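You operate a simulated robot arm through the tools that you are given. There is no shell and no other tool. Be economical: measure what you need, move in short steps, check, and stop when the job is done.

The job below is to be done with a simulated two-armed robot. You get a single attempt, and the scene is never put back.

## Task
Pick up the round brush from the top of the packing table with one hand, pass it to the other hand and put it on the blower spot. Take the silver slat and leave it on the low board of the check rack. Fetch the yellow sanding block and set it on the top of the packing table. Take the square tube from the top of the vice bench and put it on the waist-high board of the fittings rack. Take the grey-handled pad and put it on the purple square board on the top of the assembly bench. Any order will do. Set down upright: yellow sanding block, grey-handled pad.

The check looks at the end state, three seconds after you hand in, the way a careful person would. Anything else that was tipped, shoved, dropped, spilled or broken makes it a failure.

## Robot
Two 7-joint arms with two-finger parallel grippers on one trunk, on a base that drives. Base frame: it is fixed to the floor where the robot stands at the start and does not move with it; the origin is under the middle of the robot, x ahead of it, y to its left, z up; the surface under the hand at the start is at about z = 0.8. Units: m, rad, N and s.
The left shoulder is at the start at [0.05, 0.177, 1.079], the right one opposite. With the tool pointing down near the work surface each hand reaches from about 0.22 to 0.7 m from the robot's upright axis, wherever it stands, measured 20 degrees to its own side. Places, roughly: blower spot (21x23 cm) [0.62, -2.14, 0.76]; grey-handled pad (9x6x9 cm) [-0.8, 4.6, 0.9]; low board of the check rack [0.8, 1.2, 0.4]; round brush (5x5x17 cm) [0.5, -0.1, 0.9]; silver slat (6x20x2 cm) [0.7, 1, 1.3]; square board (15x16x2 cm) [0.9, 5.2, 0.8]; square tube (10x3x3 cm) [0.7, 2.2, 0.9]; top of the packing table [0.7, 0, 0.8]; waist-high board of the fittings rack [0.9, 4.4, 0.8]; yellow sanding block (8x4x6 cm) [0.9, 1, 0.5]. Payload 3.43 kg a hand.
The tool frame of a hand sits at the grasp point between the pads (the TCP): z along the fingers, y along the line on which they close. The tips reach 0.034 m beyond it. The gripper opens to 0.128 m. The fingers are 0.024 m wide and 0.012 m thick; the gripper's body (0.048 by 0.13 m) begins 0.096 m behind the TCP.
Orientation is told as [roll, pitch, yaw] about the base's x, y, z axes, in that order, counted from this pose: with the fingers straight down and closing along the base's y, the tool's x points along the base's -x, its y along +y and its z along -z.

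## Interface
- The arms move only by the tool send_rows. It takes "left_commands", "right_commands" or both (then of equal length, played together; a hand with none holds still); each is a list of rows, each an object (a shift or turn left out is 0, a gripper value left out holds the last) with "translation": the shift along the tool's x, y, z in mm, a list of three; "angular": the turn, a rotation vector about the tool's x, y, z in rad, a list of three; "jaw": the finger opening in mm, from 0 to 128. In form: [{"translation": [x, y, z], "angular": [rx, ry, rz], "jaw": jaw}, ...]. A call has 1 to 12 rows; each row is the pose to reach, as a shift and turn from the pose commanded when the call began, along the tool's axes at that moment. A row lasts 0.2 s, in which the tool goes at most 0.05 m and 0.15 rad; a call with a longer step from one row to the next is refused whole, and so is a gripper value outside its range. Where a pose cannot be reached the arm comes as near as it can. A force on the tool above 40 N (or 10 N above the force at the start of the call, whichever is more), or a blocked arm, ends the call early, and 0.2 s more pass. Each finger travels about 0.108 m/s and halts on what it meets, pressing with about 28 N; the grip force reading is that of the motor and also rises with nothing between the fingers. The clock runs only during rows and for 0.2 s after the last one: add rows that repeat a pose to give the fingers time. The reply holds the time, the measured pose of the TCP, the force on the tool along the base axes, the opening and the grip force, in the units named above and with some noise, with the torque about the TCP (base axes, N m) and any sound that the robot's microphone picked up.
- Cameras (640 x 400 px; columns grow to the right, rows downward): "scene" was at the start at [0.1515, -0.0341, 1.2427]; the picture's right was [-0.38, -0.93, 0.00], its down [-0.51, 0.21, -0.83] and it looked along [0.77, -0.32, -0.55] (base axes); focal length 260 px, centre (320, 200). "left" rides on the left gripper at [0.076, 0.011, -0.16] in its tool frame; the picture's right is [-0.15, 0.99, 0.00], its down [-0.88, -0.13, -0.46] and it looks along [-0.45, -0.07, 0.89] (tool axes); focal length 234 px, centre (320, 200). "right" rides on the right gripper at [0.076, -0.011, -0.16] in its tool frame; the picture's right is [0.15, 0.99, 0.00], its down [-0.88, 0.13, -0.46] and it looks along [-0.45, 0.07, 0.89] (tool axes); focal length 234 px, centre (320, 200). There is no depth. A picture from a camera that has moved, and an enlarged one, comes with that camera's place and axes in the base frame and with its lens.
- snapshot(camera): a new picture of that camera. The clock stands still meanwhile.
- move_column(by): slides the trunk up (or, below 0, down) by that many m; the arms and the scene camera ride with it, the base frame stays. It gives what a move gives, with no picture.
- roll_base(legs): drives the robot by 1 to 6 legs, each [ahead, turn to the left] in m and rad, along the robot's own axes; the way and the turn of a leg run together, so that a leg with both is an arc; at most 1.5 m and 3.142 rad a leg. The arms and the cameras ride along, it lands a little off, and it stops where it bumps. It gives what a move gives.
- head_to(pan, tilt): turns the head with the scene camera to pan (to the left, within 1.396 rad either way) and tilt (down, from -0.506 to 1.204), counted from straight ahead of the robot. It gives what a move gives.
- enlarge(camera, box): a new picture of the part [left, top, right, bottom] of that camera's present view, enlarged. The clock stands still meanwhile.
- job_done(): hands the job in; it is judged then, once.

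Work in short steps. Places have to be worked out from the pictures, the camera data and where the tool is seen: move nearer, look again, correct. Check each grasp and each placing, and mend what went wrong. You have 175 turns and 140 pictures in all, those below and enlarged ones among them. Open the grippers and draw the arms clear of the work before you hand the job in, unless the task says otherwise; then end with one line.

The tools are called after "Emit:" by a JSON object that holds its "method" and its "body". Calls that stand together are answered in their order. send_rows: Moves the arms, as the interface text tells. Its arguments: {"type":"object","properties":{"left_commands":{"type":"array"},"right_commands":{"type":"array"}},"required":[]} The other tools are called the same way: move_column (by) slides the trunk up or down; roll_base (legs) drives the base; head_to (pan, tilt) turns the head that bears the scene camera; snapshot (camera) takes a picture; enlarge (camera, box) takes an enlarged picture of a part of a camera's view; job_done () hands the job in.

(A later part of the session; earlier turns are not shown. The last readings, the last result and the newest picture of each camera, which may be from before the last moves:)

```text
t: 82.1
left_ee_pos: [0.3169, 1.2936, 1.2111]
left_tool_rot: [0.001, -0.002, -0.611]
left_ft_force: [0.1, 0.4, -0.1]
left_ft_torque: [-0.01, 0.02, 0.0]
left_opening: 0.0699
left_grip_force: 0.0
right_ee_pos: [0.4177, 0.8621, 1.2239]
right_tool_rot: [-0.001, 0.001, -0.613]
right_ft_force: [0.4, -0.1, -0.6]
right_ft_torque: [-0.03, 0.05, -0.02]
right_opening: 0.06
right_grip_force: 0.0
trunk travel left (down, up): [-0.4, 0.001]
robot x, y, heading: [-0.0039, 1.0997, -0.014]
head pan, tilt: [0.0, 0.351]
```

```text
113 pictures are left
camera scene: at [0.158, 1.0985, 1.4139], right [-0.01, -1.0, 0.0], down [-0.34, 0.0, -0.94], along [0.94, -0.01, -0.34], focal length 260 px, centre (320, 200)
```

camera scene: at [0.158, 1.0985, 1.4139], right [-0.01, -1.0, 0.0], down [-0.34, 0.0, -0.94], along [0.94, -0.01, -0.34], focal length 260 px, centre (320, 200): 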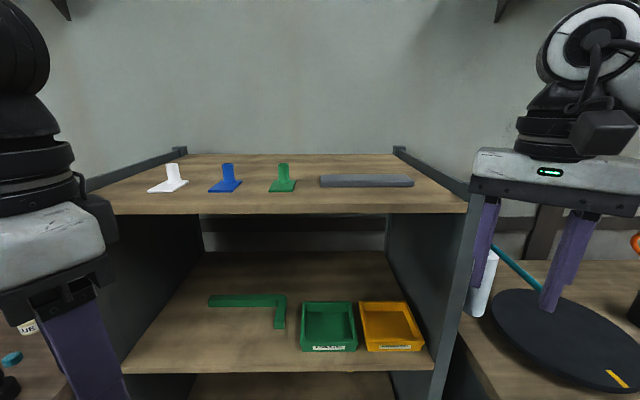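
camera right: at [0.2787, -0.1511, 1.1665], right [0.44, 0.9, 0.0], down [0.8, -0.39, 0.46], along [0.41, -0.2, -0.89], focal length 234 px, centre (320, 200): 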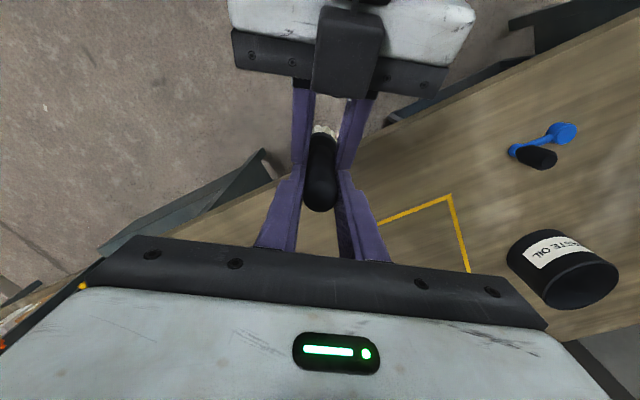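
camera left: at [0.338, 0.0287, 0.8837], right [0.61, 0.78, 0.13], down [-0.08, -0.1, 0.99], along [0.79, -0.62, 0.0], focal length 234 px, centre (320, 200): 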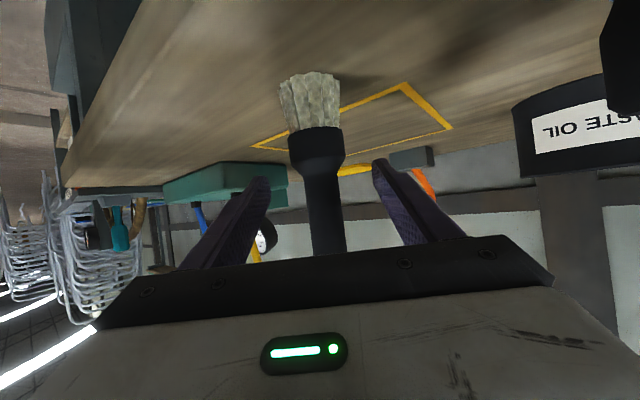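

I enlarge the slat to locate its edges.

Emit:
{"method": "enlarge", "body": {"camera": "scene", "box": [260, 140, 480, 230]}}

Emit:
{"method": "snapshot", "body": {"camera": "right"}}

```text
2.91 times, centred on (370, 185) of scene
camera zoom: at [0.158, 1.0985, 1.4139], right [-0.01, -1.0, 0.0], down [-0.34, 0.0, -0.94], along [0.94, -0.01, -0.34], focal length 755 px, centre (174, 244)
```

zoom: 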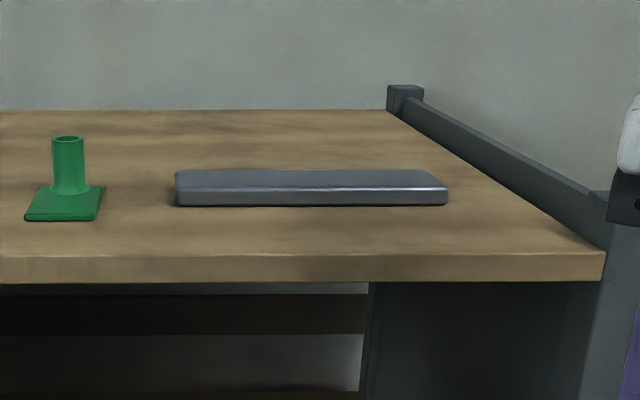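

```text
111 pictures are left
camera right: at [0.3499, 0.8958, 1.3849], right [0.45, 0.89, 0.0], down [0.8, -0.4, 0.46], along [0.41, -0.2, -0.89], focal length 234 px, centre (320, 200)
```

right: 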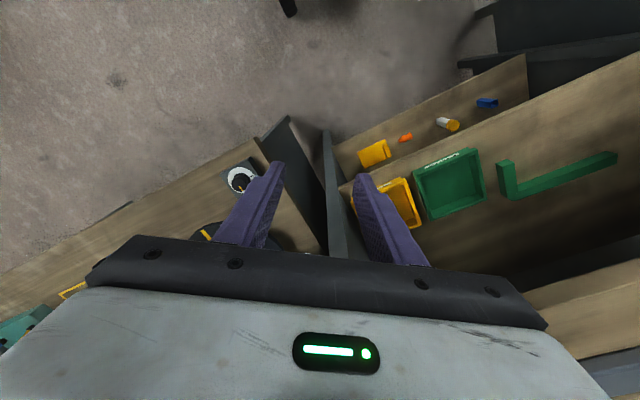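

Slat: x 0.701–0.758, y 0.887–1.091, on the board at z≈1.247. I yaw the right hand to point left (closing along x) and tuck the left arm.

Emit:
{"method": "send_rows", "body": {"right_commands": [{"translation": [0, 0, -10], "angular": [0, 0, -0.145]}, {"translation": [0, 0, -20], "angular": [0, 0, -0.29]}, {"translation": [0, 0, -30], "angular": [0, 0, -0.435]}, {"translation": [0, 0, -40], "angular": [0, 0, -0.58]}, {"translation": [0, 0, -50], "angular": [0, 0, -0.725]}, {"translation": [0, 0, -60], "angular": [0, 0, -0.87]}, {"translation": [0, 0, -70], "angular": [0, 0, -1.015]}, {"translation": [0, 0, -80], "angular": [0, 0, -1.16]}, {"translation": [0, 0, -80], "angular": [0, 0, -1.305]}, {"translation": [0, 0, -80], "angular": [0, 0, -1.45]}, {"translation": [0, 0, -80], "angular": [0, 0, -1.595]}, {"translation": [0, 0, -80], "angular": [0, 0, -1.74], "jaw": 100}], "left_commands": [{"translation": [16, -11, 0]}, {"translation": [33, -23, 0]}, {"translation": [50, -35, 0]}, {"translation": [66, -46, 0]}, {"translation": [66, -46, 0]}, {"translation": [66, -46, 0]}, {"translation": [66, -46, 0]}, {"translation": [66, -46, 0]}, {"translation": [66, -46, 0]}, {"translation": [66, -46, 0]}, {"translation": [66, -46, 0]}, {"translation": [66, -46, 0]}]}}

```text
t: 84.7
left_ee_pos: [0.2369, 1.293, 1.2115]
left_tool_rot: [0.001, 0.0, -0.611]
left_ft_force: [0.0, -0.3, -0.5]
left_ft_torque: [-0.03, 0.04, -0.04]
left_opening: 0.07
left_grip_force: 0.1
right_ee_pos: [0.3528, 0.9241, 1.2624]
right_tool_rot: [-0.004, -0.001, 1.123]
right_ft_force: [-0.4, 0.2, 0.3]
right_ft_torque: [0.02, -0.02, 0.0]
right_opening: 0.1001
right_grip_force: 0.0
right hand out of reach, approached as far as the arm can: row 10, 11, 12
trunk travel left (down, up): [-0.4, 0.001]
robot x, y, heading: [-0.0065, 1.0994, -0.016]
head pan, tilt: [0.0, 0.351]
```

Compact posture limits it. I add the pitch tilt now, moving slightly outward, which should free the wrist.

Emit:
{"method": "send_rows", "body": {"right_commands": [{"translation": [0, 0, -5], "angular": [0, -0.14, 0]}, {"translation": [0, 0, -10], "angular": [0, -0.28, 0]}, {"translation": [0, 0, -15], "angular": [0, -0.42, 0]}, {"translation": [0, 0, -20], "angular": [0, -0.56, 0]}, {"translation": [0, 0, -30], "angular": [0, -0.7, 0]}, {"translation": [0, 0, -40], "angular": [0, -0.7, 0]}]}}

```text
t: 86.1
left_ee_pos: [0.237, 1.2938, 1.2119]
left_tool_rot: [0.001, 0.0, -0.611]
left_ft_force: [-0.1, -0.2, -0.2]
left_ft_torque: [-0.01, -0.03, 0.0]
left_opening: 0.07
left_grip_force: 0.0
right_ee_pos: [0.3526, 0.9248, 1.3027]
right_tool_rot: [-0.002, -0.703, 1.128]
right_ft_force: [-0.1, -0.2, -0.3]
right_ft_torque: [0.03, -0.02, -0.02]
right_opening: 0.1001
right_grip_force: 0.0
trunk travel left (down, up): [-0.4, 0.001]
robot x, y, heading: [-0.0044, 1.103, -0.014]
head pan, tilt: [0.0, 0.351]
```

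Tilt reached. Now I complete the yaw to 90° and move to the pre-grasp (before the base advances 0.2 m).

Emit:
{"method": "send_rows", "body": {"right_commands": [{"translation": [-22, -22, 0], "angular": [-0.07, 0, -0.085]}, {"translation": [-48, -48, 10], "angular": [-0.14, 0, -0.17]}, {"translation": [-75, -75, 25], "angular": [-0.21, 0, -0.255]}, {"translation": [-103, -103, 38], "angular": [-0.285, 0, -0.339]}, {"translation": [-131, -133, 52], "angular": [-0.285, 0, -0.339]}, {"translation": [-131, -133, 52], "angular": [-0.285, 0, -0.339]}]}}

```text
t: 87.5
left_ee_pos: [0.2377, 1.2933, 1.2106]
left_tool_rot: [0.0, -0.001, -0.611]
left_ft_force: [-0.8, -0.4, -0.2]
left_ft_torque: [0.02, 0.02, 0.0]
left_opening: 0.0701
left_grip_force: 0.0
right_ee_pos: [0.3218, 1.037, 1.3356]
right_tool_rot: [-0.001, -0.698, 1.57]
right_ft_force: [-0.4, -0.8, 0.9]
right_ft_torque: [-0.02, -0.02, 0.02]
right_opening: 0.0998
right_grip_force: 0.1
right hand out of reach, approached as far as the arm can: row 1, 2, 3, 4, 5, 6
trunk travel left (down, up): [-0.4, 0.001]
robot x, y, heading: [-0.0009, 1.1006, -0.015]
head pan, tilt: [0.0, 0.351]
```

Orientation is right but position was limited. I try to continue to the pre-grasp from here.

Emit:
{"method": "send_rows", "body": {"right_commands": [{"translation": [6, -40, -8]}, {"translation": [12, -80, -16]}, {"translation": [18, -120, -24]}, {"translation": [25, -160, -31]}, {"translation": [31, -205, -38]}, {"translation": [31, -205, -38]}]}}

Emit:
{"method": "snapshot", "body": {"camera": "scene"}}

```text
t: 88.9
left_ee_pos: [0.2357, 1.2933, 1.2118]
left_tool_rot: [0.0, -0.001, -0.609]
left_ft_force: [-0.3, -1.1, -0.5]
left_ft_torque: [0.02, 0.02, 0.0]
left_opening: 0.0699
left_grip_force: 0.1
right_ee_pos: [0.3229, 1.0398, 1.3365]
right_tool_rot: [0.0, -0.699, 1.57]
right_ft_force: [0.5, 0.7, -0.5]
right_ft_torque: [-0.03, -0.03, 0.01]
right_opening: 0.1004
right_grip_force: 0.0
right hand out of reach, approached as far as the arm can: row 1, 2, 3, 4, 5, 6
trunk travel left (down, up): [-0.4, 0.001]
robot x, y, heading: [-0.0089, 1.1031, -0.01]
head pan, tilt: [0.0, 0.351]
```

```text
110 pictures are left
camera scene: at [0.1574, 1.0985, 1.414], right [-0.01, -1.0, 0.0], down [-0.34, 0.0, -0.94], along [0.94, -0.01, -0.34], focal length 260 px, centre (320, 200)
```

scene: 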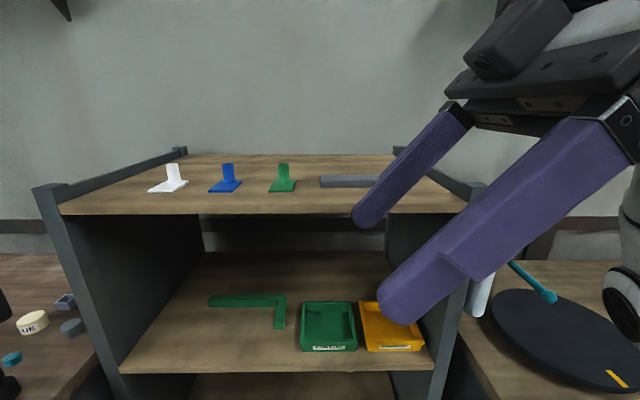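

Right wrist limit is on the positive-yaw side. I will use yaw -90° instead (hand pointing right, coming from the left). First half: back to yaw 0, moving outward from the head.

Emit:
{"method": "send_rows", "body": {"right_commands": [{"translation": [28, -17, -16], "angular": [0.09, 0, 0.107]}, {"translation": [56, -34, -32], "angular": [0.18, 0, 0.214]}, {"translation": [84, -50, -48], "angular": [0.27, 0, 0.321]}, {"translation": [112, -67, -64], "angular": [0.36, 0, 0.428]}, {"translation": [140, -84, -80], "angular": [0.45, 0, 0.535]}, {"translation": [168, -100, -96], "angular": [0.54, 0, 0.642]}, {"translation": [168, -100, -96], "angular": [0.63, 0, 0.749]}, {"translation": [168, -100, -96], "angular": [0.72, 0, 0.856]}, {"translation": [168, -100, -96], "angular": [0.81, 0, 0.963]}, {"translation": [168, -100, -96], "angular": [0.9, 0, 1.07]}, {"translation": [168, -100, -96], "angular": [1.01, 0, 1.2]}]}}

```text
refused: row 11 steps farther than a row can; nothing moved
```

Emit:
{"method": "send_rows", "body": {"right_commands": [{"translation": [28, -17, -16], "angular": [0.09, 0, 0.107]}, {"translation": [56, -34, -32], "angular": [0.18, 0, 0.214]}, {"translation": [84, -50, -48], "angular": [0.27, 0, 0.321]}, {"translation": [112, -67, -64], "angular": [0.36, 0, 0.428]}, {"translation": [140, -84, -80], "angular": [0.45, 0, 0.535]}, {"translation": [168, -100, -96], "angular": [0.54, 0, 0.642]}, {"translation": [168, -100, -96], "angular": [0.63, 0, 0.749]}, {"translation": [168, -100, -96], "angular": [0.72, 0, 0.856]}, {"translation": [168, -100, -96], "angular": [0.81, 0, 0.963]}, {"translation": [168, -100, -96], "angular": [0.9, 0, 1.07]}, {"translation": [168, -100, -96], "angular": [0.99, 0, 1.177]}]}}

```text
t: 91.3
left_ee_pos: [0.2364, 1.2927, 1.2106]
left_tool_rot: [-0.001, -0.002, -0.611]
left_ft_force: [0.8, 0.1, 0.0]
left_ft_torque: [-0.05, 0.0, 0.01]
left_opening: 0.0701
left_grip_force: 0.2
right_ee_pos: [0.4169, 0.8505, 1.3028]
right_tool_rot: [-0.001, -0.702, 0.029]
right_ft_force: [0.3, 0.8, -0.4]
right_ft_torque: [-0.02, -0.01, -0.01]
right_opening: 0.0999
right_grip_force: 0.1
trunk travel left (down, up): [-0.4, 0.001]
robot x, y, heading: [-0.0075, 1.096, -0.016]
head pan, tilt: [0.0, 0.351]
```

Now the second half: to yaw -90°.

Emit:
{"method": "send_rows", "body": {"right_commands": [{"translation": [-10, -15, -5], "angular": [0.09, 0, 0.107]}, {"translation": [-20, -30, -10], "angular": [0.18, 0, 0.214]}, {"translation": [-29, -50, -15], "angular": [0.27, 0, 0.321]}, {"translation": [-29, -50, -15], "angular": [0.36, 0, 0.428]}, {"translation": [-29, -50, -15], "angular": [0.45, 0, 0.535]}, {"translation": [-29, -50, -15], "angular": [0.54, 0, 0.642]}, {"translation": [-29, -50, -15], "angular": [0.63, 0, 0.749]}, {"translation": [-29, -50, -15], "angular": [0.72, 0, 0.856]}, {"translation": [-29, -50, -15], "angular": [0.81, 0, 0.963]}, {"translation": [-29, -50, -15], "angular": [0.9, 0, 1.07]}, {"translation": [-29, -50, -15], "angular": [0.99, 0, 1.177]}, {"translation": [-29, -50, -15], "angular": [1.03, 0, 1.224]}]}}

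```text
t: 93.9
left_ee_pos: [0.2372, 1.2927, 1.2118]
left_tool_rot: [-0.001, 0.0, -0.61]
left_ft_force: [0.0, 0.1, -0.4]
left_ft_torque: [-0.02, 0.01, 0.03]
left_opening: 0.0699
left_grip_force: 0.1
right_ee_pos: [0.4309, 0.8004, 1.3336]
right_tool_rot: [0.002, -0.697, -1.569]
right_ft_force: [-0.4, 0.0, 0.5]
right_ft_torque: [0.0, -0.03, -0.04]
right_opening: 0.0999
right_grip_force: 0.0
trunk travel left (down, up): [-0.4, 0.001]
robot x, y, heading: [-0.0024, 1.1044, -0.012]
head pan, tilt: [0.0, 0.351]
```

Full reach this way. I shift the hand 12 cm left and up 4 cm to clear the rack's side rail before advancing.

Emit:
{"method": "send_rows", "body": {"right_commands": [{"translation": [22, 0, -36]}, {"translation": [44, 0, -72]}, {"translation": [66, 0, -108]}, {"translation": [66, 0, -108]}]}}

Emit:
{"method": "roll_base", "body": {"legs": [[0.2, 0]]}}

Emit:
{"method": "snapshot", "body": {"camera": "scene"}}

Emit:
{"method": "snapshot", "body": {"camera": "right"}}

```text
t: 94.9
left_ee_pos: [0.2371, 1.2918, 1.2115]
left_tool_rot: [0.002, -0.001, -0.611]
left_ft_force: [0.3, 0.0, 0.3]
left_ft_torque: [0.05, -0.02, 0.01]
left_opening: 0.0697
left_grip_force: 0.0
right_ee_pos: [0.4295, 0.9191, 1.3744]
right_tool_rot: [0.001, -0.697, -1.569]
right_ft_force: [0.3, -0.4, -0.1]
right_ft_torque: [0.02, 0.0, 0.03]
right_opening: 0.1001
right_grip_force: 0.1
trunk travel left (down, up): [-0.4, 0.001]
robot x, y, heading: [-0.0026, 1.0995, -0.014]
head pan, tilt: [0.0, 0.351]
```

```text
t: 96.5
left_ee_pos: [0.4354, 1.2901, 1.2118]
left_tool_rot: [0.001, 0.001, -0.615]
left_ft_force: [0.2, -0.4, 0.0]
left_ft_torque: [0.0, 0.02, 0.03]
left_opening: 0.0698
left_grip_force: 0.1
right_ee_pos: [0.6276, 0.9148, 1.3756]
right_tool_rot: [0.003, -0.698, -1.572]
right_ft_force: [0.0, 0.1, 0.1]
right_ft_torque: [-0.03, 0.0, -0.03]
right_opening: 0.1003
right_grip_force: 0.1
trunk travel left (down, up): [-0.4, 0.001]
robot x, y, heading: [0.1892, 1.1017, -0.013]
head pan, tilt: [0.0, 0.351]
```

```text
109 pictures are left
camera scene: at [0.3553, 1.0954, 1.4139], right [-0.01, -1.0, 0.0], down [-0.34, 0.01, -0.94], along [0.94, -0.01, -0.34], focal length 260 px, centre (320, 200)
```

scene: 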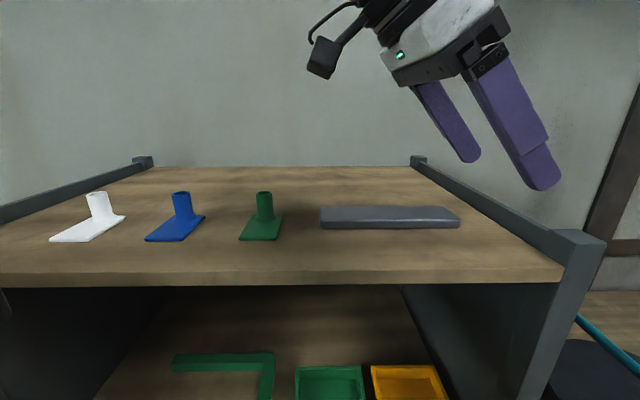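

```text
108 pictures are left
camera right: at [0.6154, 1.0761, 1.4484], right [0.99, 0.11, -0.09], down [0.13, -0.38, 0.92], along [0.07, -0.92, -0.39], focal length 234 px, centre (320, 200)
```

right: 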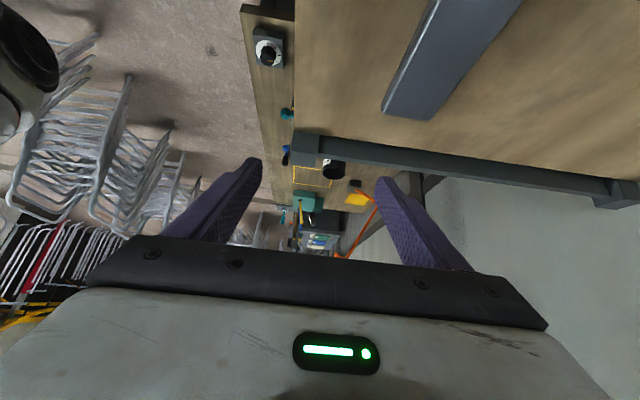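

Slat centre ≈ (0.727, 0.989). I go above it first.

Emit:
{"method": "send_rows", "body": {"right_commands": [{"translation": [20, 25, -5]}, {"translation": [40, 50, -10]}, {"translation": [60, 75, -15]}, {"translation": [80, 99, -20]}, {"translation": [80, 99, -20]}]}}

Emit:
{"method": "snapshot", "body": {"camera": "scene"}}

Emit:
{"method": "snapshot", "body": {"camera": "right"}}

```text
t: 97.7
left_ee_pos: [0.4342, 1.2895, 1.2112]
left_tool_rot: [0.001, -0.003, -0.616]
left_ft_force: [0.4, -0.2, 0.6]
left_ft_torque: [0.0, 0.0, 0.02]
left_opening: 0.07
left_grip_force: 0.0
right_ee_pos: [0.6906, 0.9613, 1.3141]
right_tool_rot: [0.008, -0.696, -1.574]
right_ft_force: [-0.2, 0.4, 0.8]
right_ft_torque: [-0.01, 0.01, 0.01]
right_opening: 0.0998
right_grip_force: 0.0
right hand out of reach, approached as far as the arm can: row 1, 2, 3, 4, 5
trunk travel left (down, up): [-0.4, 0.001]
robot x, y, heading: [0.1919, 1.0967, -0.018]
head pan, tilt: [0.0, 0.351]
```

```text
107 pictures are left
camera scene: at [0.3547, 1.0955, 1.414], right [-0.01, -1.0, 0.0], down [-0.34, 0.01, -0.94], along [0.94, -0.01, -0.34], focal length 260 px, centre (320, 200)
```

scene: 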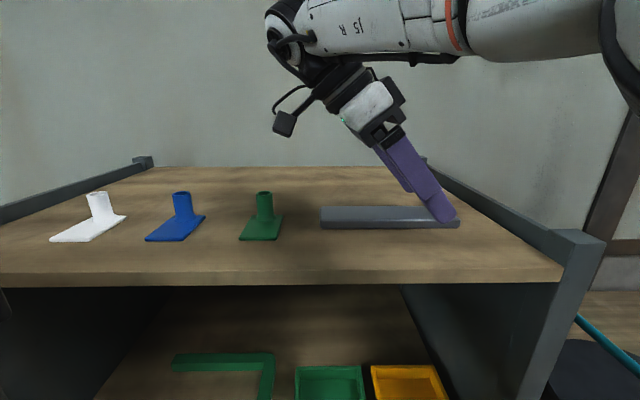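

```text
106 pictures are left
camera right: at [0.6784, 1.121, 1.388], right [0.99, 0.11, -0.09], down [0.13, -0.38, 0.92], along [0.07, -0.92, -0.39], focal length 234 px, centre (320, 200)
```

right: 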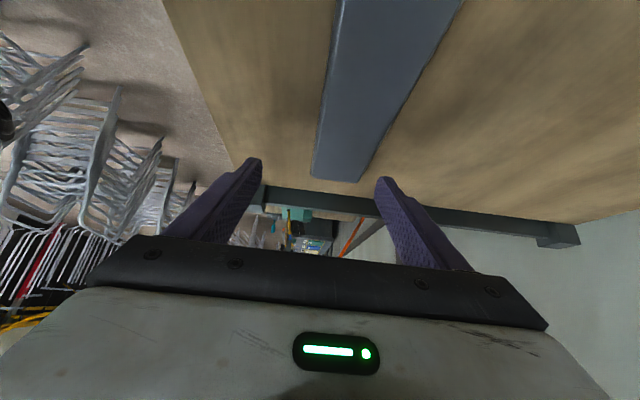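

Just out of reach; the robot needs to stand ~0.2 m further left. I raise the hand, back off, shift left and come back.

Emit:
{"method": "send_rows", "body": {"right_commands": [{"translation": [-13, 0, -15]}, {"translation": [-26, -20, -30]}, {"translation": [-39, -50, -46]}, {"translation": [-39, -80, -46]}, {"translation": [-39, -80, -46]}]}}

Emit:
{"method": "roll_base", "body": {"legs": [[-0.25, 0], [0, 1.588], [0.2, 0], [0, -1.571], [0.12, 0]]}}

```text
t: 98.9
left_ee_pos: [0.4348, 1.2892, 1.2109]
left_tool_rot: [0.0, 0.0, -0.613]
left_ft_force: [0.9, -0.8, 0.4]
left_ft_torque: [0.0, 0.01, 0.02]
left_opening: 0.0701
left_grip_force: 0.0
right_ee_pos: [0.6082, 0.9566, 1.3652]
right_tool_rot: [0.002, -0.698, -1.57]
right_ft_force: [0.2, -0.2, -0.4]
right_ft_torque: [-0.03, 0.01, 0.0]
right_opening: 0.1001
right_grip_force: 0.0
right hand out of reach, approached as far as the arm can: row 1, 2, 3, 4, 5
trunk travel left (down, up): [-0.4, 0.001]
robot x, y, heading: [0.1901, 1.1003, -0.014]
head pan, tilt: [0.0, 0.351]
```

```text
t: 110.5
left_ee_pos: [0.3138, 1.4855, 1.2105]
left_tool_rot: [-0.001, -0.001, -0.637]
left_ft_force: [-0.1, 0.1, 0.1]
left_ft_torque: [0.01, 0.05, 0.0]
left_opening: 0.0698
left_grip_force: 0.1
right_ee_pos: [0.4778, 1.1494, 1.3651]
right_tool_rot: [0.004, -0.698, -1.594]
right_ft_force: [-0.4, 0.1, -0.7]
right_ft_torque: [-0.01, -0.02, -0.03]
right_opening: 0.1
right_grip_force: 0.1
trunk travel left (down, up): [-0.4, 0.001]
robot x, y, heading: [0.0662, 1.3024, -0.041]
head pan, tilt: [0.0, 0.351]
```

I shift the hand right to y≈1.0, then advance while straightening the heading.

Emit:
{"method": "send_rows", "body": {"right_commands": [{"translation": [-36, 0, 30]}, {"translation": [-72, 0, 60]}, {"translation": [-115, 0, 97]}, {"translation": [-115, 0, 97]}]}}

Emit:
{"method": "roll_base", "body": {"legs": [[0.135, 0.041]]}}

Emit:
{"method": "snapshot", "body": {"camera": "scene"}}

```text
refused: row 3 steps farther than a row can; nothing moved
```

```text
t: 111.9
left_ee_pos: [0.4392, 1.4933, 1.2118]
left_tool_rot: [-0.001, 0.0, -0.595]
left_ft_force: [0.8, 0.4, 0.6]
left_ft_torque: [0.02, 0.04, -0.02]
left_opening: 0.0699
left_grip_force: 0.0
right_ee_pos: [0.6201, 1.1636, 1.3661]
right_tool_rot: [0.004, -0.698, -1.551]
right_ft_force: [1.0, -1.0, -0.4]
right_ft_torque: [0.0, 0.05, 0.0]
right_opening: 0.0999
right_grip_force: 0.0
trunk travel left (down, up): [-0.4, 0.001]
robot x, y, heading: [0.2029, 1.3019, 0.005]
head pan, tilt: [0.0, 0.351]
```

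```text
105 pictures are left
camera scene: at [0.3645, 1.2979, 1.4139], right [0.01, -1.0, 0.0], down [-0.34, 0.0, -0.94], along [0.94, 0.0, -0.34], focal length 260 px, centre (320, 200)
```

scene: 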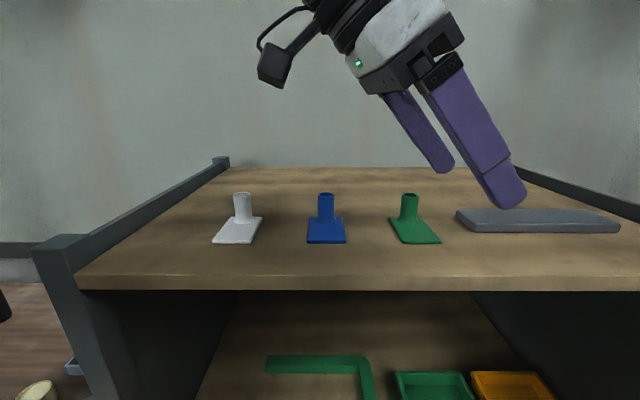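

I move the hand over the slat (TCP ≈ 0.727, 0.985, 1.34).

Emit:
{"method": "send_rows", "body": {"right_commands": [{"translation": [-30, 15, 25]}, {"translation": [-55, 38, 53]}, {"translation": [-78, 60, 81]}, {"translation": [-100, 82, 109]}, {"translation": [-121, 103, 136]}, {"translation": [-121, 103, 136]}]}}

Emit:
{"method": "snapshot", "body": {"camera": "right"}}

Emit:
{"method": "snapshot", "body": {"camera": "scene"}}

```text
t: 113.3
left_ee_pos: [0.4395, 1.4948, 1.2112]
left_tool_rot: [0.0, -0.002, -0.594]
left_ft_force: [-0.4, -0.4, -1.0]
left_ft_torque: [-0.02, -0.02, -0.02]
left_opening: 0.0698
left_grip_force: 0.1
right_ee_pos: [0.7261, 0.9892, 1.3419]
right_tool_rot: [0.005, -0.698, -1.551]
right_ft_force: [0.1, -0.8, 1.1]
right_ft_torque: [-0.03, -0.01, -0.01]
right_opening: 0.1001
right_grip_force: 0.1
trunk travel left (down, up): [-0.4, 0.001]
robot x, y, heading: [0.1994, 1.2941, 0.004]
head pan, tilt: [0.0, 0.351]
```

```text
104 pictures are left
camera right: at [0.7114, 1.1486, 1.415], right [0.99, 0.14, -0.09], down [0.14, -0.38, 0.92], along [0.09, -0.92, -0.39], focal length 234 px, centre (320, 200)
```

right: 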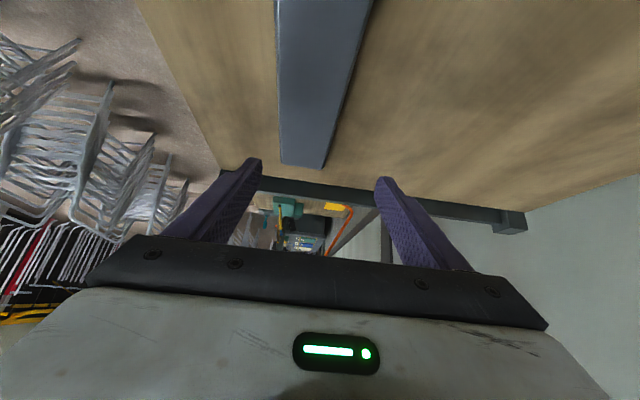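

```text
103 pictures are left
camera scene: at [0.3631, 1.2985, 1.4141], right [0.01, -1.0, 0.0], down [-0.34, 0.0, -0.94], along [0.94, 0.0, -0.34], focal length 260 px, centre (320, 200)
```

scene: 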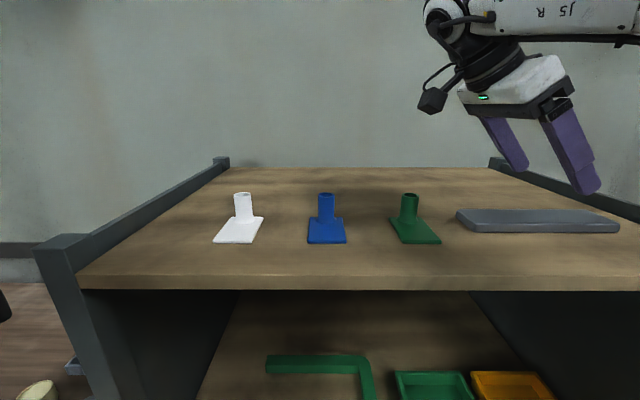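

Slat centre from the hand camera is nearer x=0.716; I shift 10 mm and descend to TCP z≈1.288.

Emit:
{"method": "send_rows", "body": {"right_commands": [{"translation": [0, -10, 0]}, {"translation": [12, -10, 14]}, {"translation": [23, -10, 28]}, {"translation": [35, -10, 41]}, {"translation": [35, -10, 41]}]}}

Emit:
{"method": "snapshot", "body": {"camera": "scene"}}

Emit:
{"method": "snapshot", "body": {"camera": "right"}}

```text
t: 114.5
left_ee_pos: [0.4395, 1.4939, 1.2109]
left_tool_rot: [0.001, -0.002, -0.593]
left_ft_force: [-0.2, 0.5, -0.3]
left_ft_torque: [0.01, -0.04, 0.0]
left_opening: 0.0702
left_grip_force: 0.1
right_ee_pos: [0.718, 0.9854, 1.2868]
right_tool_rot: [0.007, -0.698, -1.552]
right_ft_force: [-1.2, -0.3, 0.3]
right_ft_torque: [-0.01, -0.03, 0.0]
right_opening: 0.0999
right_grip_force: 0.1
trunk travel left (down, up): [-0.4, 0.001]
robot x, y, heading: [0.1995, 1.2958, 0.006]
head pan, tilt: [0.0, 0.351]
```

```text
102 pictures are left
camera scene: at [0.3633, 1.298, 1.414], right [0.01, -1.0, 0.0], down [-0.34, 0.0, -0.94], along [0.94, 0.0, -0.34], focal length 260 px, centre (320, 200)
```

scene: 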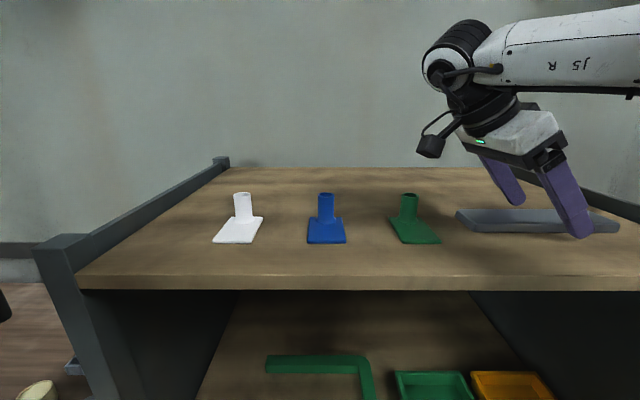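

```text
101 pictures are left
camera right: at [0.7016, 1.1462, 1.3604], right [0.99, 0.13, -0.09], down [0.13, -0.38, 0.92], along [0.09, -0.92, -0.39], focal length 234 px, centre (320, 200)
```

right: 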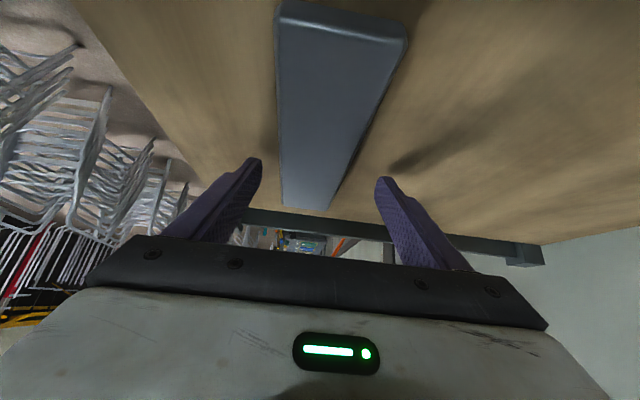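

The fingers straddle the slat. I lower ~4 mm more and close.

Emit:
{"method": "send_rows", "body": {"right_commands": [{"translation": [3, 0, 3]}, {"translation": [3, 0, 3]}, {"translation": [3, 0, 3], "jaw": 40}, {"translation": [3, 0, 3]}, {"translation": [3, 0, 3]}, {"translation": [3, 0, 3]}]}}

```text
t: 115.9
left_ee_pos: [0.4387, 1.4945, 1.2124]
left_tool_rot: [0.002, -0.003, -0.593]
left_ft_force: [-0.8, -0.4, 0.1]
left_ft_torque: [0.0, 0.0, 0.0]
left_opening: 0.0699
left_grip_force: 0.0
right_ee_pos: [0.7159, 0.9872, 1.2835]
right_tool_rot: [0.008, -0.699, -1.553]
right_ft_force: [-1.7, 0.0, 13.5]
right_ft_torque: [-0.16, 0.53, 0.05]
right_opening: 0.0541
right_grip_force: 27.9
trunk travel left (down, up): [-0.4, 0.001]
robot x, y, heading: [0.2018, 1.2973, 0.005]
head pan, tilt: [0.0, 0.351]
```

Gripped at 54 mm. I lift 6 cm and check.

Emit:
{"method": "send_rows", "body": {"right_commands": [{"translation": [-4, 0, -5], "jaw": 20}, {"translation": [-13, 0, -15]}, {"translation": [-26, 0, -31]}, {"translation": [-39, 0, -46]}, {"translation": [-39, 0, -46]}]}}

Emit:
{"method": "snapshot", "body": {"camera": "scene"}}

```text
t: 117.1
left_ee_pos: [0.4406, 1.4933, 1.2108]
left_tool_rot: [0.0, 0.0, -0.594]
left_ft_force: [-0.5, 0.1, 0.1]
left_ft_torque: [0.03, 0.01, -0.02]
left_opening: 0.0699
left_grip_force: 0.0
right_ee_pos: [0.7165, 0.9857, 1.3419]
right_tool_rot: [0.005, -0.7, -1.55]
right_ft_force: [-0.2, 0.4, -2.4]
right_ft_torque: [0.01, 0.03, 0.0]
right_opening: 0.0547
right_grip_force: 27.9
trunk travel left (down, up): [-0.4, 0.001]
robot x, y, heading: [0.2009, 1.2973, 0.006]
head pan, tilt: [0.0, 0.351]
```

```text
100 pictures are left
camera scene: at [0.3641, 1.2974, 1.4139], right [0.01, -1.0, 0.0], down [-0.34, 0.0, -0.94], along [0.94, 0.0, -0.34], focal length 260 px, centre (320, 200)
```

scene: 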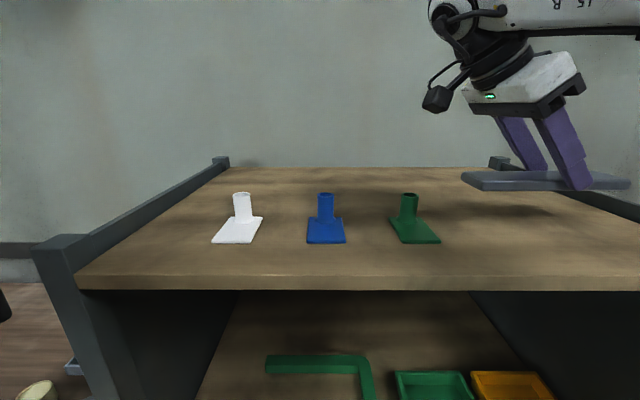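

Slat held level. I back the base out 0.45 m, then rotate the hand to point forward.

Emit:
{"method": "roll_base", "body": {"legs": [[-0.45, 0]]}}

Emit:
{"method": "send_rows", "body": {"right_commands": [{"angular": [-0.09, 0, -0.107]}, {"angular": [-0.18, 0, -0.214]}, {"angular": [-0.27, 0, -0.321]}, {"angular": [-0.36, 0, -0.428]}, {"angular": [-0.45, 0, -0.535]}, {"angular": [-0.54, 0, -0.642]}, {"angular": [-0.63, 0, -0.749]}, {"angular": [-0.72, 0, -0.856]}, {"angular": [-0.81, 0, -0.963]}, {"angular": [-0.9, 0, -1.07]}, {"angular": [-0.99, 0, -1.177]}, {"angular": [-0.99, 0, -1.177]}]}}

Emit:
{"method": "move_column", "body": {"by": -0.4}}

Emit:
{"method": "head_to", "body": {"pan": -0.1, "tilt": 0.4}}

Emit:
{"method": "snapshot", "body": {"camera": "scene"}}

```text
t: 119.8
left_ee_pos: [-0.0072, 1.491, 1.2113]
left_tool_rot: [0.001, -0.002, -0.59]
left_ft_force: [-0.9, -0.2, -1.3]
left_ft_torque: [0.0, 0.0, 0.02]
left_opening: 0.0701
left_grip_force: 0.1
right_ee_pos: [0.2709, 0.9834, 1.3409]
right_tool_rot: [0.005, -0.698, -1.549]
right_ft_force: [-0.9, 0.5, -3.9]
right_ft_torque: [-0.04, -0.01, 0.0]
right_opening: 0.0546
right_grip_force: 27.8
trunk travel left (down, up): [-0.4, 0.001]
robot x, y, heading: [-0.2402, 1.2926, 0.009]
head pan, tilt: [0.0, 0.351]
```

```text
t: 122.4
left_ee_pos: [-0.0063, 1.4916, 1.2114]
left_tool_rot: [0.0, -0.003, -0.592]
left_ft_force: [-0.2, -0.4, -0.1]
left_ft_torque: [0.02, 0.02, 0.02]
left_opening: 0.07
left_grip_force: 0.0
right_ee_pos: [0.2712, 0.9843, 1.3413]
right_tool_rot: [0.002, -0.705, -0.007]
right_ft_force: [-0.5, -0.1, -2.7]
right_ft_torque: [0.0, -0.01, 0.03]
right_opening: 0.0545
right_grip_force: 27.9
trunk travel left (down, up): [-0.4, 0.001]
robot x, y, heading: [-0.2453, 1.297, 0.006]
head pan, tilt: [0.0, 0.351]
```

```text
t: 126.2
left_ee_pos: [-0.0067, 1.4922, 0.8119]
left_tool_rot: [0.0, 0.0, -0.591]
left_ft_force: [-0.1, -0.7, -0.3]
left_ft_torque: [0.02, 0.0, -0.03]
left_opening: 0.07
left_grip_force: 0.0
right_ee_pos: [0.2717, 0.9838, 0.9426]
right_tool_rot: [0.002, -0.703, -0.009]
right_ft_force: [-0.3, 0.1, -1.5]
right_ft_torque: [0.01, 0.0, 0.01]
right_opening: 0.0545
right_grip_force: 28.1
trunk travel left (down, up): [0.0, 0.401]
robot x, y, heading: [-0.2455, 1.2948, 0.01]
head pan, tilt: [0.0, 0.351]
```

```text
t: 126.9
left_ee_pos: [-0.0064, 1.4923, 0.8119]
left_tool_rot: [0.001, -0.001, -0.592]
left_ft_force: [0.3, -1.4, -0.2]
left_ft_torque: [-0.01, 0.02, 0.01]
left_opening: 0.0702
left_grip_force: 0.0
right_ee_pos: [0.2716, 0.9842, 0.9413]
right_tool_rot: [0.001, -0.702, -0.009]
right_ft_force: [-0.2, 0.2, -3.2]
right_ft_torque: [0.06, 0.0, -0.02]
right_opening: 0.0548
right_grip_force: 27.6
trunk travel left (down, up): [0.0, 0.401]
robot x, y, heading: [-0.2445, 1.2941, 0.009]
head pan, tilt: [-0.099, 0.4]
```

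```text
99 pictures are left
camera scene: at [-0.0829, 1.2862, 1.0094], right [-0.09, -1.0, 0.0], down [-0.39, 0.04, -0.92], along [0.92, -0.08, -0.39], focal length 260 px, centre (320, 200)
```

scene: 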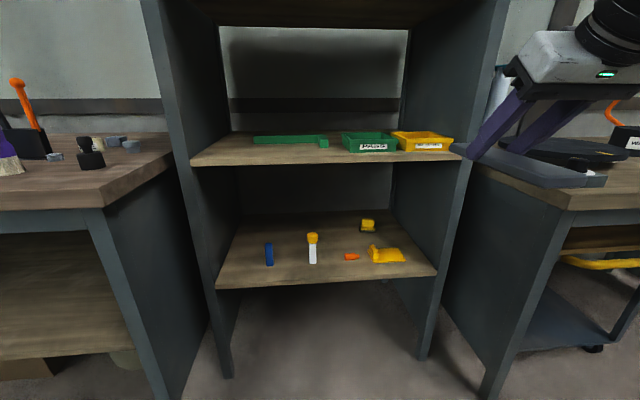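

Slat points forward. I lower the right hand in front of the rack to TCP z≈0.51 and y≈1.145.

Emit:
{"method": "send_rows", "body": {"right_commands": [{"translation": [27, 16, 32]}, {"translation": [55, 32, 65]}, {"translation": [83, 48, 98]}, {"translation": [110, 64, 131]}, {"translation": [138, 80, 164]}, {"translation": [166, 96, 197]}, {"translation": [194, 112, 230]}, {"translation": [221, 128, 263]}, {"translation": [249, 144, 296]}, {"translation": [277, 160, 329]}, {"translation": [277, 160, 329]}]}}

Emit:
{"method": "snapshot", "body": {"camera": "scene"}}

```text
t: 129.3
left_ee_pos: [-0.006, 1.4908, 0.8124]
left_tool_rot: [-0.001, -0.001, -0.592]
left_ft_force: [-0.1, 0.5, 0.6]
left_ft_torque: [0.0, 0.01, 0.02]
left_opening: 0.0702
left_grip_force: 0.2
right_ee_pos: [0.2734, 1.1464, 0.5099]
right_tool_rot: [0.0, -0.703, -0.008]
right_ft_force: [0.3, 0.2, -3.2]
right_ft_torque: [-0.02, -0.01, 0.03]
right_opening: 0.0544
right_grip_force: 28.1
trunk travel left (down, up): [0.0, 0.401]
robot x, y, heading: [-0.2445, 1.2966, 0.01]
head pan, tilt: [-0.099, 0.4]
```

```text
98 pictures are left
camera scene: at [-0.0829, 1.2862, 1.0094], right [-0.09, -1.0, 0.0], down [-0.39, 0.04, -0.92], along [0.92, -0.09, -0.39], focal length 260 px, centre (320, 200)
```

scene: 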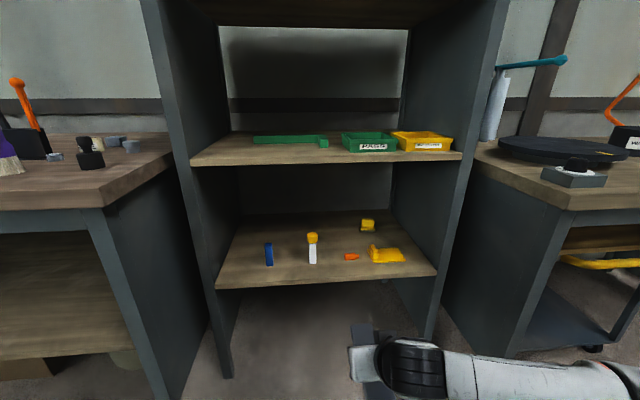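

I extend the arm forward first (to rel. 0.68 m) so the elbow comes in line before driving in.

Emit:
{"method": "send_rows", "body": {"right_commands": [{"translation": [-31, 0, 26]}, {"translation": [-62, 0, 52]}, {"translation": [-93, 0, 78]}, {"translation": [-126, 0, 106]}, {"translation": [-126, 0, 106]}]}}

Emit:
{"method": "head_to", "body": {"pan": -0.2, "tilt": 0.75}}

Emit:
{"method": "snapshot", "body": {"camera": "scene"}}

```text
t: 130.5
left_ee_pos: [-0.007, 1.4904, 0.8105]
left_tool_rot: [0.0, -0.002, -0.591]
left_ft_force: [0.1, 0.2, -0.3]
left_ft_torque: [-0.03, -0.03, 0.0]
left_opening: 0.0702
left_grip_force: 0.1
right_ee_pos: [0.4394, 1.146, 0.512]
right_tool_rot: [0.001, -0.703, -0.009]
right_ft_force: [0.4, 0.1, -3.2]
right_ft_torque: [0.0, 0.03, -0.02]
right_opening: 0.0545
right_grip_force: 27.9
trunk travel left (down, up): [0.0, 0.401]
robot x, y, heading: [-0.2435, 1.2922, 0.002]
head pan, tilt: [-0.099, 0.4]
```

```text
t: 131.3
left_ee_pos: [-0.0062, 1.492, 0.812]
left_tool_rot: [0.0, -0.002, -0.593]
left_ft_force: [-0.6, 1.2, 0.8]
left_ft_torque: [-0.02, 0.01, -0.03]
left_opening: 0.0699
left_grip_force: 0.1
right_ee_pos: [0.4391, 1.1455, 0.5114]
right_tool_rot: [0.002, -0.701, -0.008]
right_ft_force: [0.8, -0.3, -3.5]
right_ft_torque: [0.0, -0.01, 0.03]
right_opening: 0.0546
right_grip_force: 28.3
trunk travel left (down, up): [0.0, 0.401]
robot x, y, heading: [-0.243, 1.2949, 0.007]
head pan, tilt: [-0.201, 0.75]
```

```text
97 pictures are left
camera scene: at [-0.0937, 1.2788, 0.9784], right [-0.19, -0.98, 0.0], down [-0.67, 0.13, -0.73], along [0.72, -0.14, -0.68], focal length 260 px, centre (320, 200)
```

scene: 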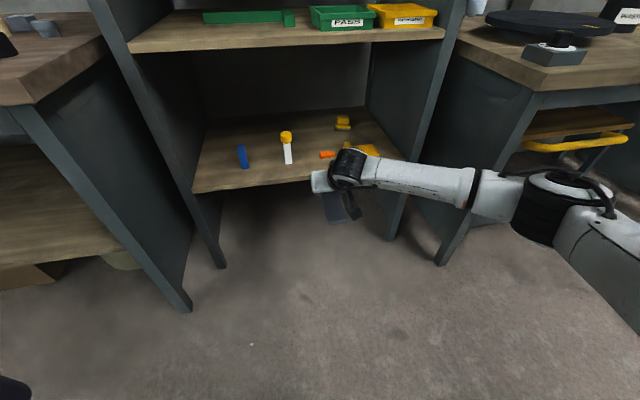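

Elbow sits at about (0.15, 0.82), which would meet the rack upright and packing table if I drove straight in. I'll go in further left (between white post and blue bar); first raise the left hand and shift the robot left.

Emit:
{"method": "send_rows", "body": {"left_commands": [{"translation": [0, 0, -40]}, {"translation": [0, 0, -80]}, {"translation": [0, 0, -120]}, {"translation": [0, 0, -160]}, {"translation": [0, 0, -200]}, {"translation": [0, 0, -230]}, {"translation": [0, 0, -230]}], "right_commands": [{"translation": [0, 10, 0]}, {"translation": [-4, 25, -5]}, {"translation": [-8, 40, -10]}, {"translation": [-12, 55, -14]}, {"translation": [-12, 70, -14]}, {"translation": [-12, 70, -14]}, {"translation": [-12, 70, -14]}]}}

Emit:
{"method": "roll_base", "body": {"legs": [[-0.2, 0], [0, 1.565], [0.105, 0], [0, -1.571]]}}

Emit:
{"method": "head_to", "body": {"pan": -0.1, "tilt": 0.55}}

Emit:
{"method": "snapshot", "body": {"camera": "scene"}}

```text
t: 132.9
left_ee_pos: [0.0041, 1.4752, 0.998]
left_tool_rot: [-0.001, -0.001, -0.593]
left_ft_force: [-0.3, -0.4, 0.0]
left_ft_torque: [0.01, 0.01, -0.03]
left_opening: 0.0699
left_grip_force: 0.1
left hand out of reach, approached as far as the arm can: row 5, 6, 7
right_ee_pos: [0.4396, 1.2153, 0.5303]
right_tool_rot: [0.002, -0.702, -0.008]
right_ft_force: [0.6, -0.6, -1.8]
right_ft_torque: [-0.05, 0.0, 0.01]
right_opening: 0.0543
right_grip_force: 27.9
trunk travel left (down, up): [0.0, 0.401]
robot x, y, heading: [-0.2444, 1.2958, 0.007]
head pan, tilt: [-0.201, 0.75]
```

```text
t: 142.8
left_ee_pos: [-0.1886, 1.572, 0.9985]
left_tool_rot: [-0.003, -0.001, -0.62]
left_ft_force: [0.5, -1.1, 0.1]
left_ft_torque: [0.03, -0.02, 0.02]
left_opening: 0.0702
left_grip_force: 0.0
right_ee_pos: [0.2413, 1.3002, 0.5305]
right_tool_rot: [0.001, -0.701, -0.036]
right_ft_force: [-0.4, 0.7, -2.6]
right_ft_torque: [-0.01, 0.01, 0.02]
right_opening: 0.0546
right_grip_force: 28.0
trunk travel left (down, up): [0.0, 0.401]
robot x, y, heading: [-0.4386, 1.3951, -0.02]
head pan, tilt: [-0.201, 0.75]
```

```text
t: 143.5
left_ee_pos: [-0.187, 1.572, 0.9987]
left_tool_rot: [-0.003, 0.001, -0.62]
left_ft_force: [-0.9, -0.2, -0.1]
left_ft_torque: [-0.01, 0.01, 0.02]
left_opening: 0.07
left_grip_force: 0.0
right_ee_pos: [0.2409, 1.3013, 0.5294]
right_tool_rot: [0.002, -0.702, -0.035]
right_ft_force: [0.8, 0.8, -3.0]
right_ft_torque: [-0.01, -0.03, -0.02]
right_opening: 0.0545
right_grip_force: 28.1
trunk travel left (down, up): [0.0, 0.401]
robot x, y, heading: [-0.4363, 1.3944, -0.025]
head pan, tilt: [-0.099, 0.55]
```

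```text
96 pictures are left
camera scene: at [-0.2815, 1.386, 0.9956], right [-0.12, -0.99, 0.0], down [-0.52, 0.06, -0.85], along [0.85, -0.1, -0.52], focal length 260 px, centre (320, 200)
```

scene: 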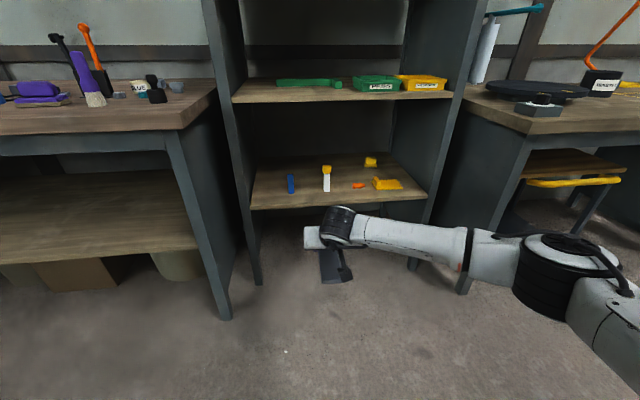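

I approach 0.3 m and straighten the heading, then check alignment.

Emit:
{"method": "roll_base", "body": {"legs": [[0.3, 0.025]]}}

Emit:
{"method": "head_to", "body": {"pan": -0.2, "tilt": 0.65}}

Emit:
{"method": "snapshot", "body": {"camera": "scene"}}

Emit:
{"method": "snapshot", "body": {"camera": "right"}}

```text
t: 145.6
left_ee_pos: [0.1104, 1.5726, 0.9993]
left_tool_rot: [-0.001, -0.002, -0.598]
left_ft_force: [-0.5, -0.3, 0.3]
left_ft_torque: [0.0, 0.0, 0.01]
left_opening: 0.0699
left_grip_force: 0.1
right_ee_pos: [0.5446, 1.3126, 0.531]
right_tool_rot: [0.002, -0.701, -0.016]
right_ft_force: [-0.8, -0.4, -2.5]
right_ft_torque: [-0.02, -0.02, 0.05]
right_opening: 0.0546
right_grip_force: 27.8
trunk travel left (down, up): [0.0, 0.401]
robot x, y, heading: [-0.1409, 1.397, -0.001]
head pan, tilt: [-0.099, 0.55]
```

```text
t: 146.3
left_ee_pos: [0.1095, 1.5734, 0.9983]
left_tool_rot: [-0.001, 0.0, -0.6]
left_ft_force: [0.2, 0.1, -0.5]
left_ft_torque: [-0.01, 0.03, -0.02]
left_opening: 0.07
left_grip_force: 0.1
right_ee_pos: [0.5436, 1.3123, 0.5291]
right_tool_rot: [0.002, -0.702, -0.017]
right_ft_force: [0.5, 0.3, -3.4]
right_ft_torque: [0.0, -0.01, 0.0]
right_opening: 0.0546
right_grip_force: 28.7
trunk travel left (down, up): [0.0, 0.401]
robot x, y, heading: [-0.1384, 1.3977, -0.001]
head pan, tilt: [-0.201, 0.649]
```

```text
95 pictures are left
camera scene: at [0.0154, 1.378, 0.9869], right [-0.2, -0.98, 0.0], down [-0.59, 0.12, -0.8], along [0.78, -0.16, -0.6], focal length 260 px, centre (320, 200)
```

scene: 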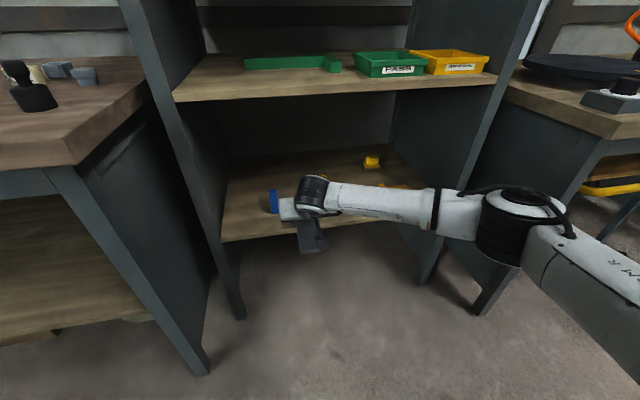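

```text
94 pictures are left
camera right: at [0.3831, 1.3027, 0.6031], right [-0.1, 0.99, -0.09], down [0.38, 0.12, 0.92], along [0.92, 0.05, -0.39], focal length 234 px, centre (320, 200)
```

right: 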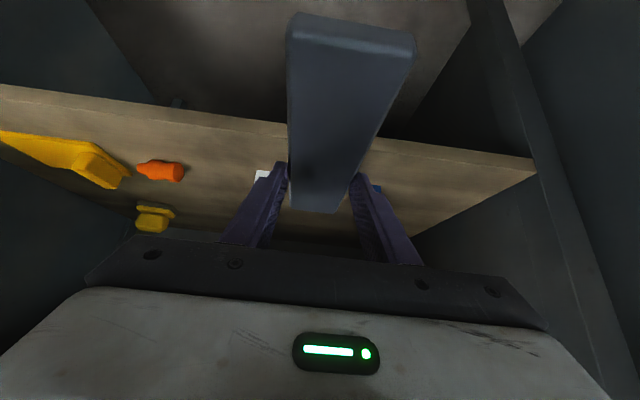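

Slat lines up between white post (y≈1.235) and blue bar (y≈1.40); elbow clearance fine. I drive in 0.28 m.

Emit:
{"method": "roll_base", "body": {"legs": [[0.28, 0.0]]}}

Emit:
{"method": "snapshot", "body": {"camera": "scene"}}

Emit:
{"method": "snapshot", "body": {"camera": "right"}}

```text
t: 148.2
left_ee_pos: [0.3894, 1.5737, 0.9977]
left_tool_rot: [0.0, -0.002, -0.596]
left_ft_force: [0.7, -1.2, 0.4]
left_ft_torque: [-0.05, 0.02, -0.01]
left_opening: 0.0701
left_grip_force: 0.1
right_ee_pos: [0.8253, 1.315, 0.5302]
right_tool_rot: [0.002, -0.703, -0.013]
right_ft_force: [-0.6, 0.0, -3.1]
right_ft_torque: [0.01, -0.01, -0.01]
right_opening: 0.0545
right_grip_force: 27.8
trunk travel left (down, up): [0.0, 0.401]
robot x, y, heading: [0.1415, 1.3968, 0.008]
head pan, tilt: [-0.201, 0.649]
```

```text
93 pictures are left
camera scene: at [0.2954, 1.379, 0.9869], right [-0.2, -0.98, 0.0], down [-0.59, 0.12, -0.8], along [0.78, -0.16, -0.6], focal length 260 px, centre (320, 200)
```

scene: 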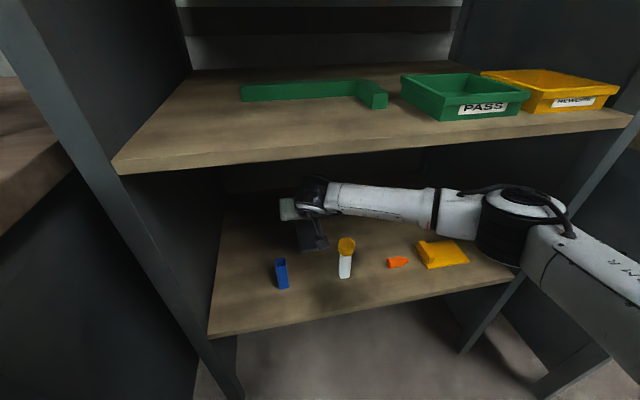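

```text
92 pictures are left
camera right: at [0.6633, 1.3046, 0.6033], right [-0.1, 0.99, -0.09], down [0.38, 0.12, 0.92], along [0.92, 0.06, -0.39], focal length 234 px, centre (320, 200)
```

right: 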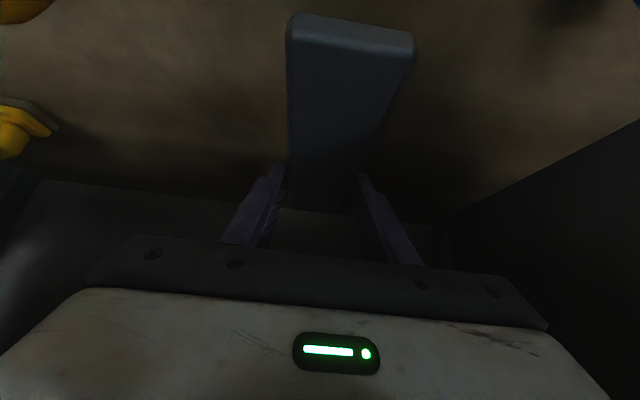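

Well inside. I move 3 cm further and lower to about 1 cm above the board.

Emit:
{"method": "send_rows", "body": {"right_commands": [{"translation": [-20, 0, 18]}, {"translation": [-8, 0, 34]}, {"translation": [5, 0, 50]}, {"translation": [17, 0, 66]}, {"translation": [17, 0, 66]}]}}

Emit:
{"method": "snapshot", "body": {"camera": "scene"}}

```text
t: 149.3
left_ee_pos: [0.3883, 1.5753, 0.9997]
left_tool_rot: [0.0, -0.005, -0.597]
left_ft_force: [0.0, -1.3, 0.7]
left_ft_torque: [-0.05, -0.01, -0.01]
left_opening: 0.0701
left_grip_force: 0.1
right_ee_pos: [0.8605, 1.316, 0.4836]
right_tool_rot: [0.003, -0.728, -0.01]
right_ft_force: [3.1, 0.9, 13.5]
right_ft_torque: [-0.45, 0.55, -0.06]
right_opening: 0.0549
right_grip_force: 28.2
trunk travel left (down, up): [0.0, 0.401]
robot x, y, heading: [0.1427, 1.3973, 0.004]
head pan, tilt: [-0.201, 0.649]
stopped in row 5 (right hand): the force on the tool passed its limit at 44 N (the readings are from after the stop); the commanded pose is now the measured one
```

```text
91 pictures are left
camera scene: at [0.2939, 1.3791, 0.9872], right [-0.2, -0.98, 0.0], down [-0.59, 0.12, -0.8], along [0.78, -0.16, -0.6], focal length 260 px, centre (320, 200)
```

scene: 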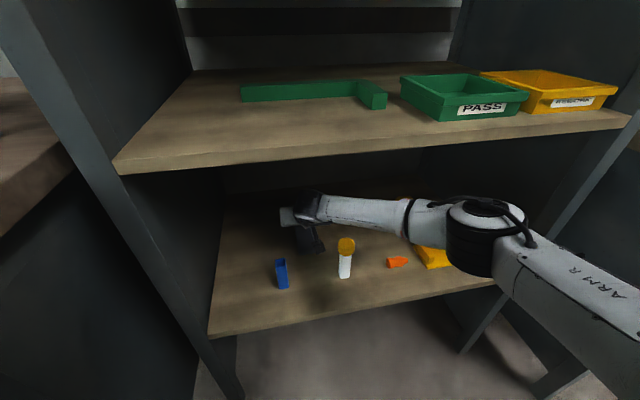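

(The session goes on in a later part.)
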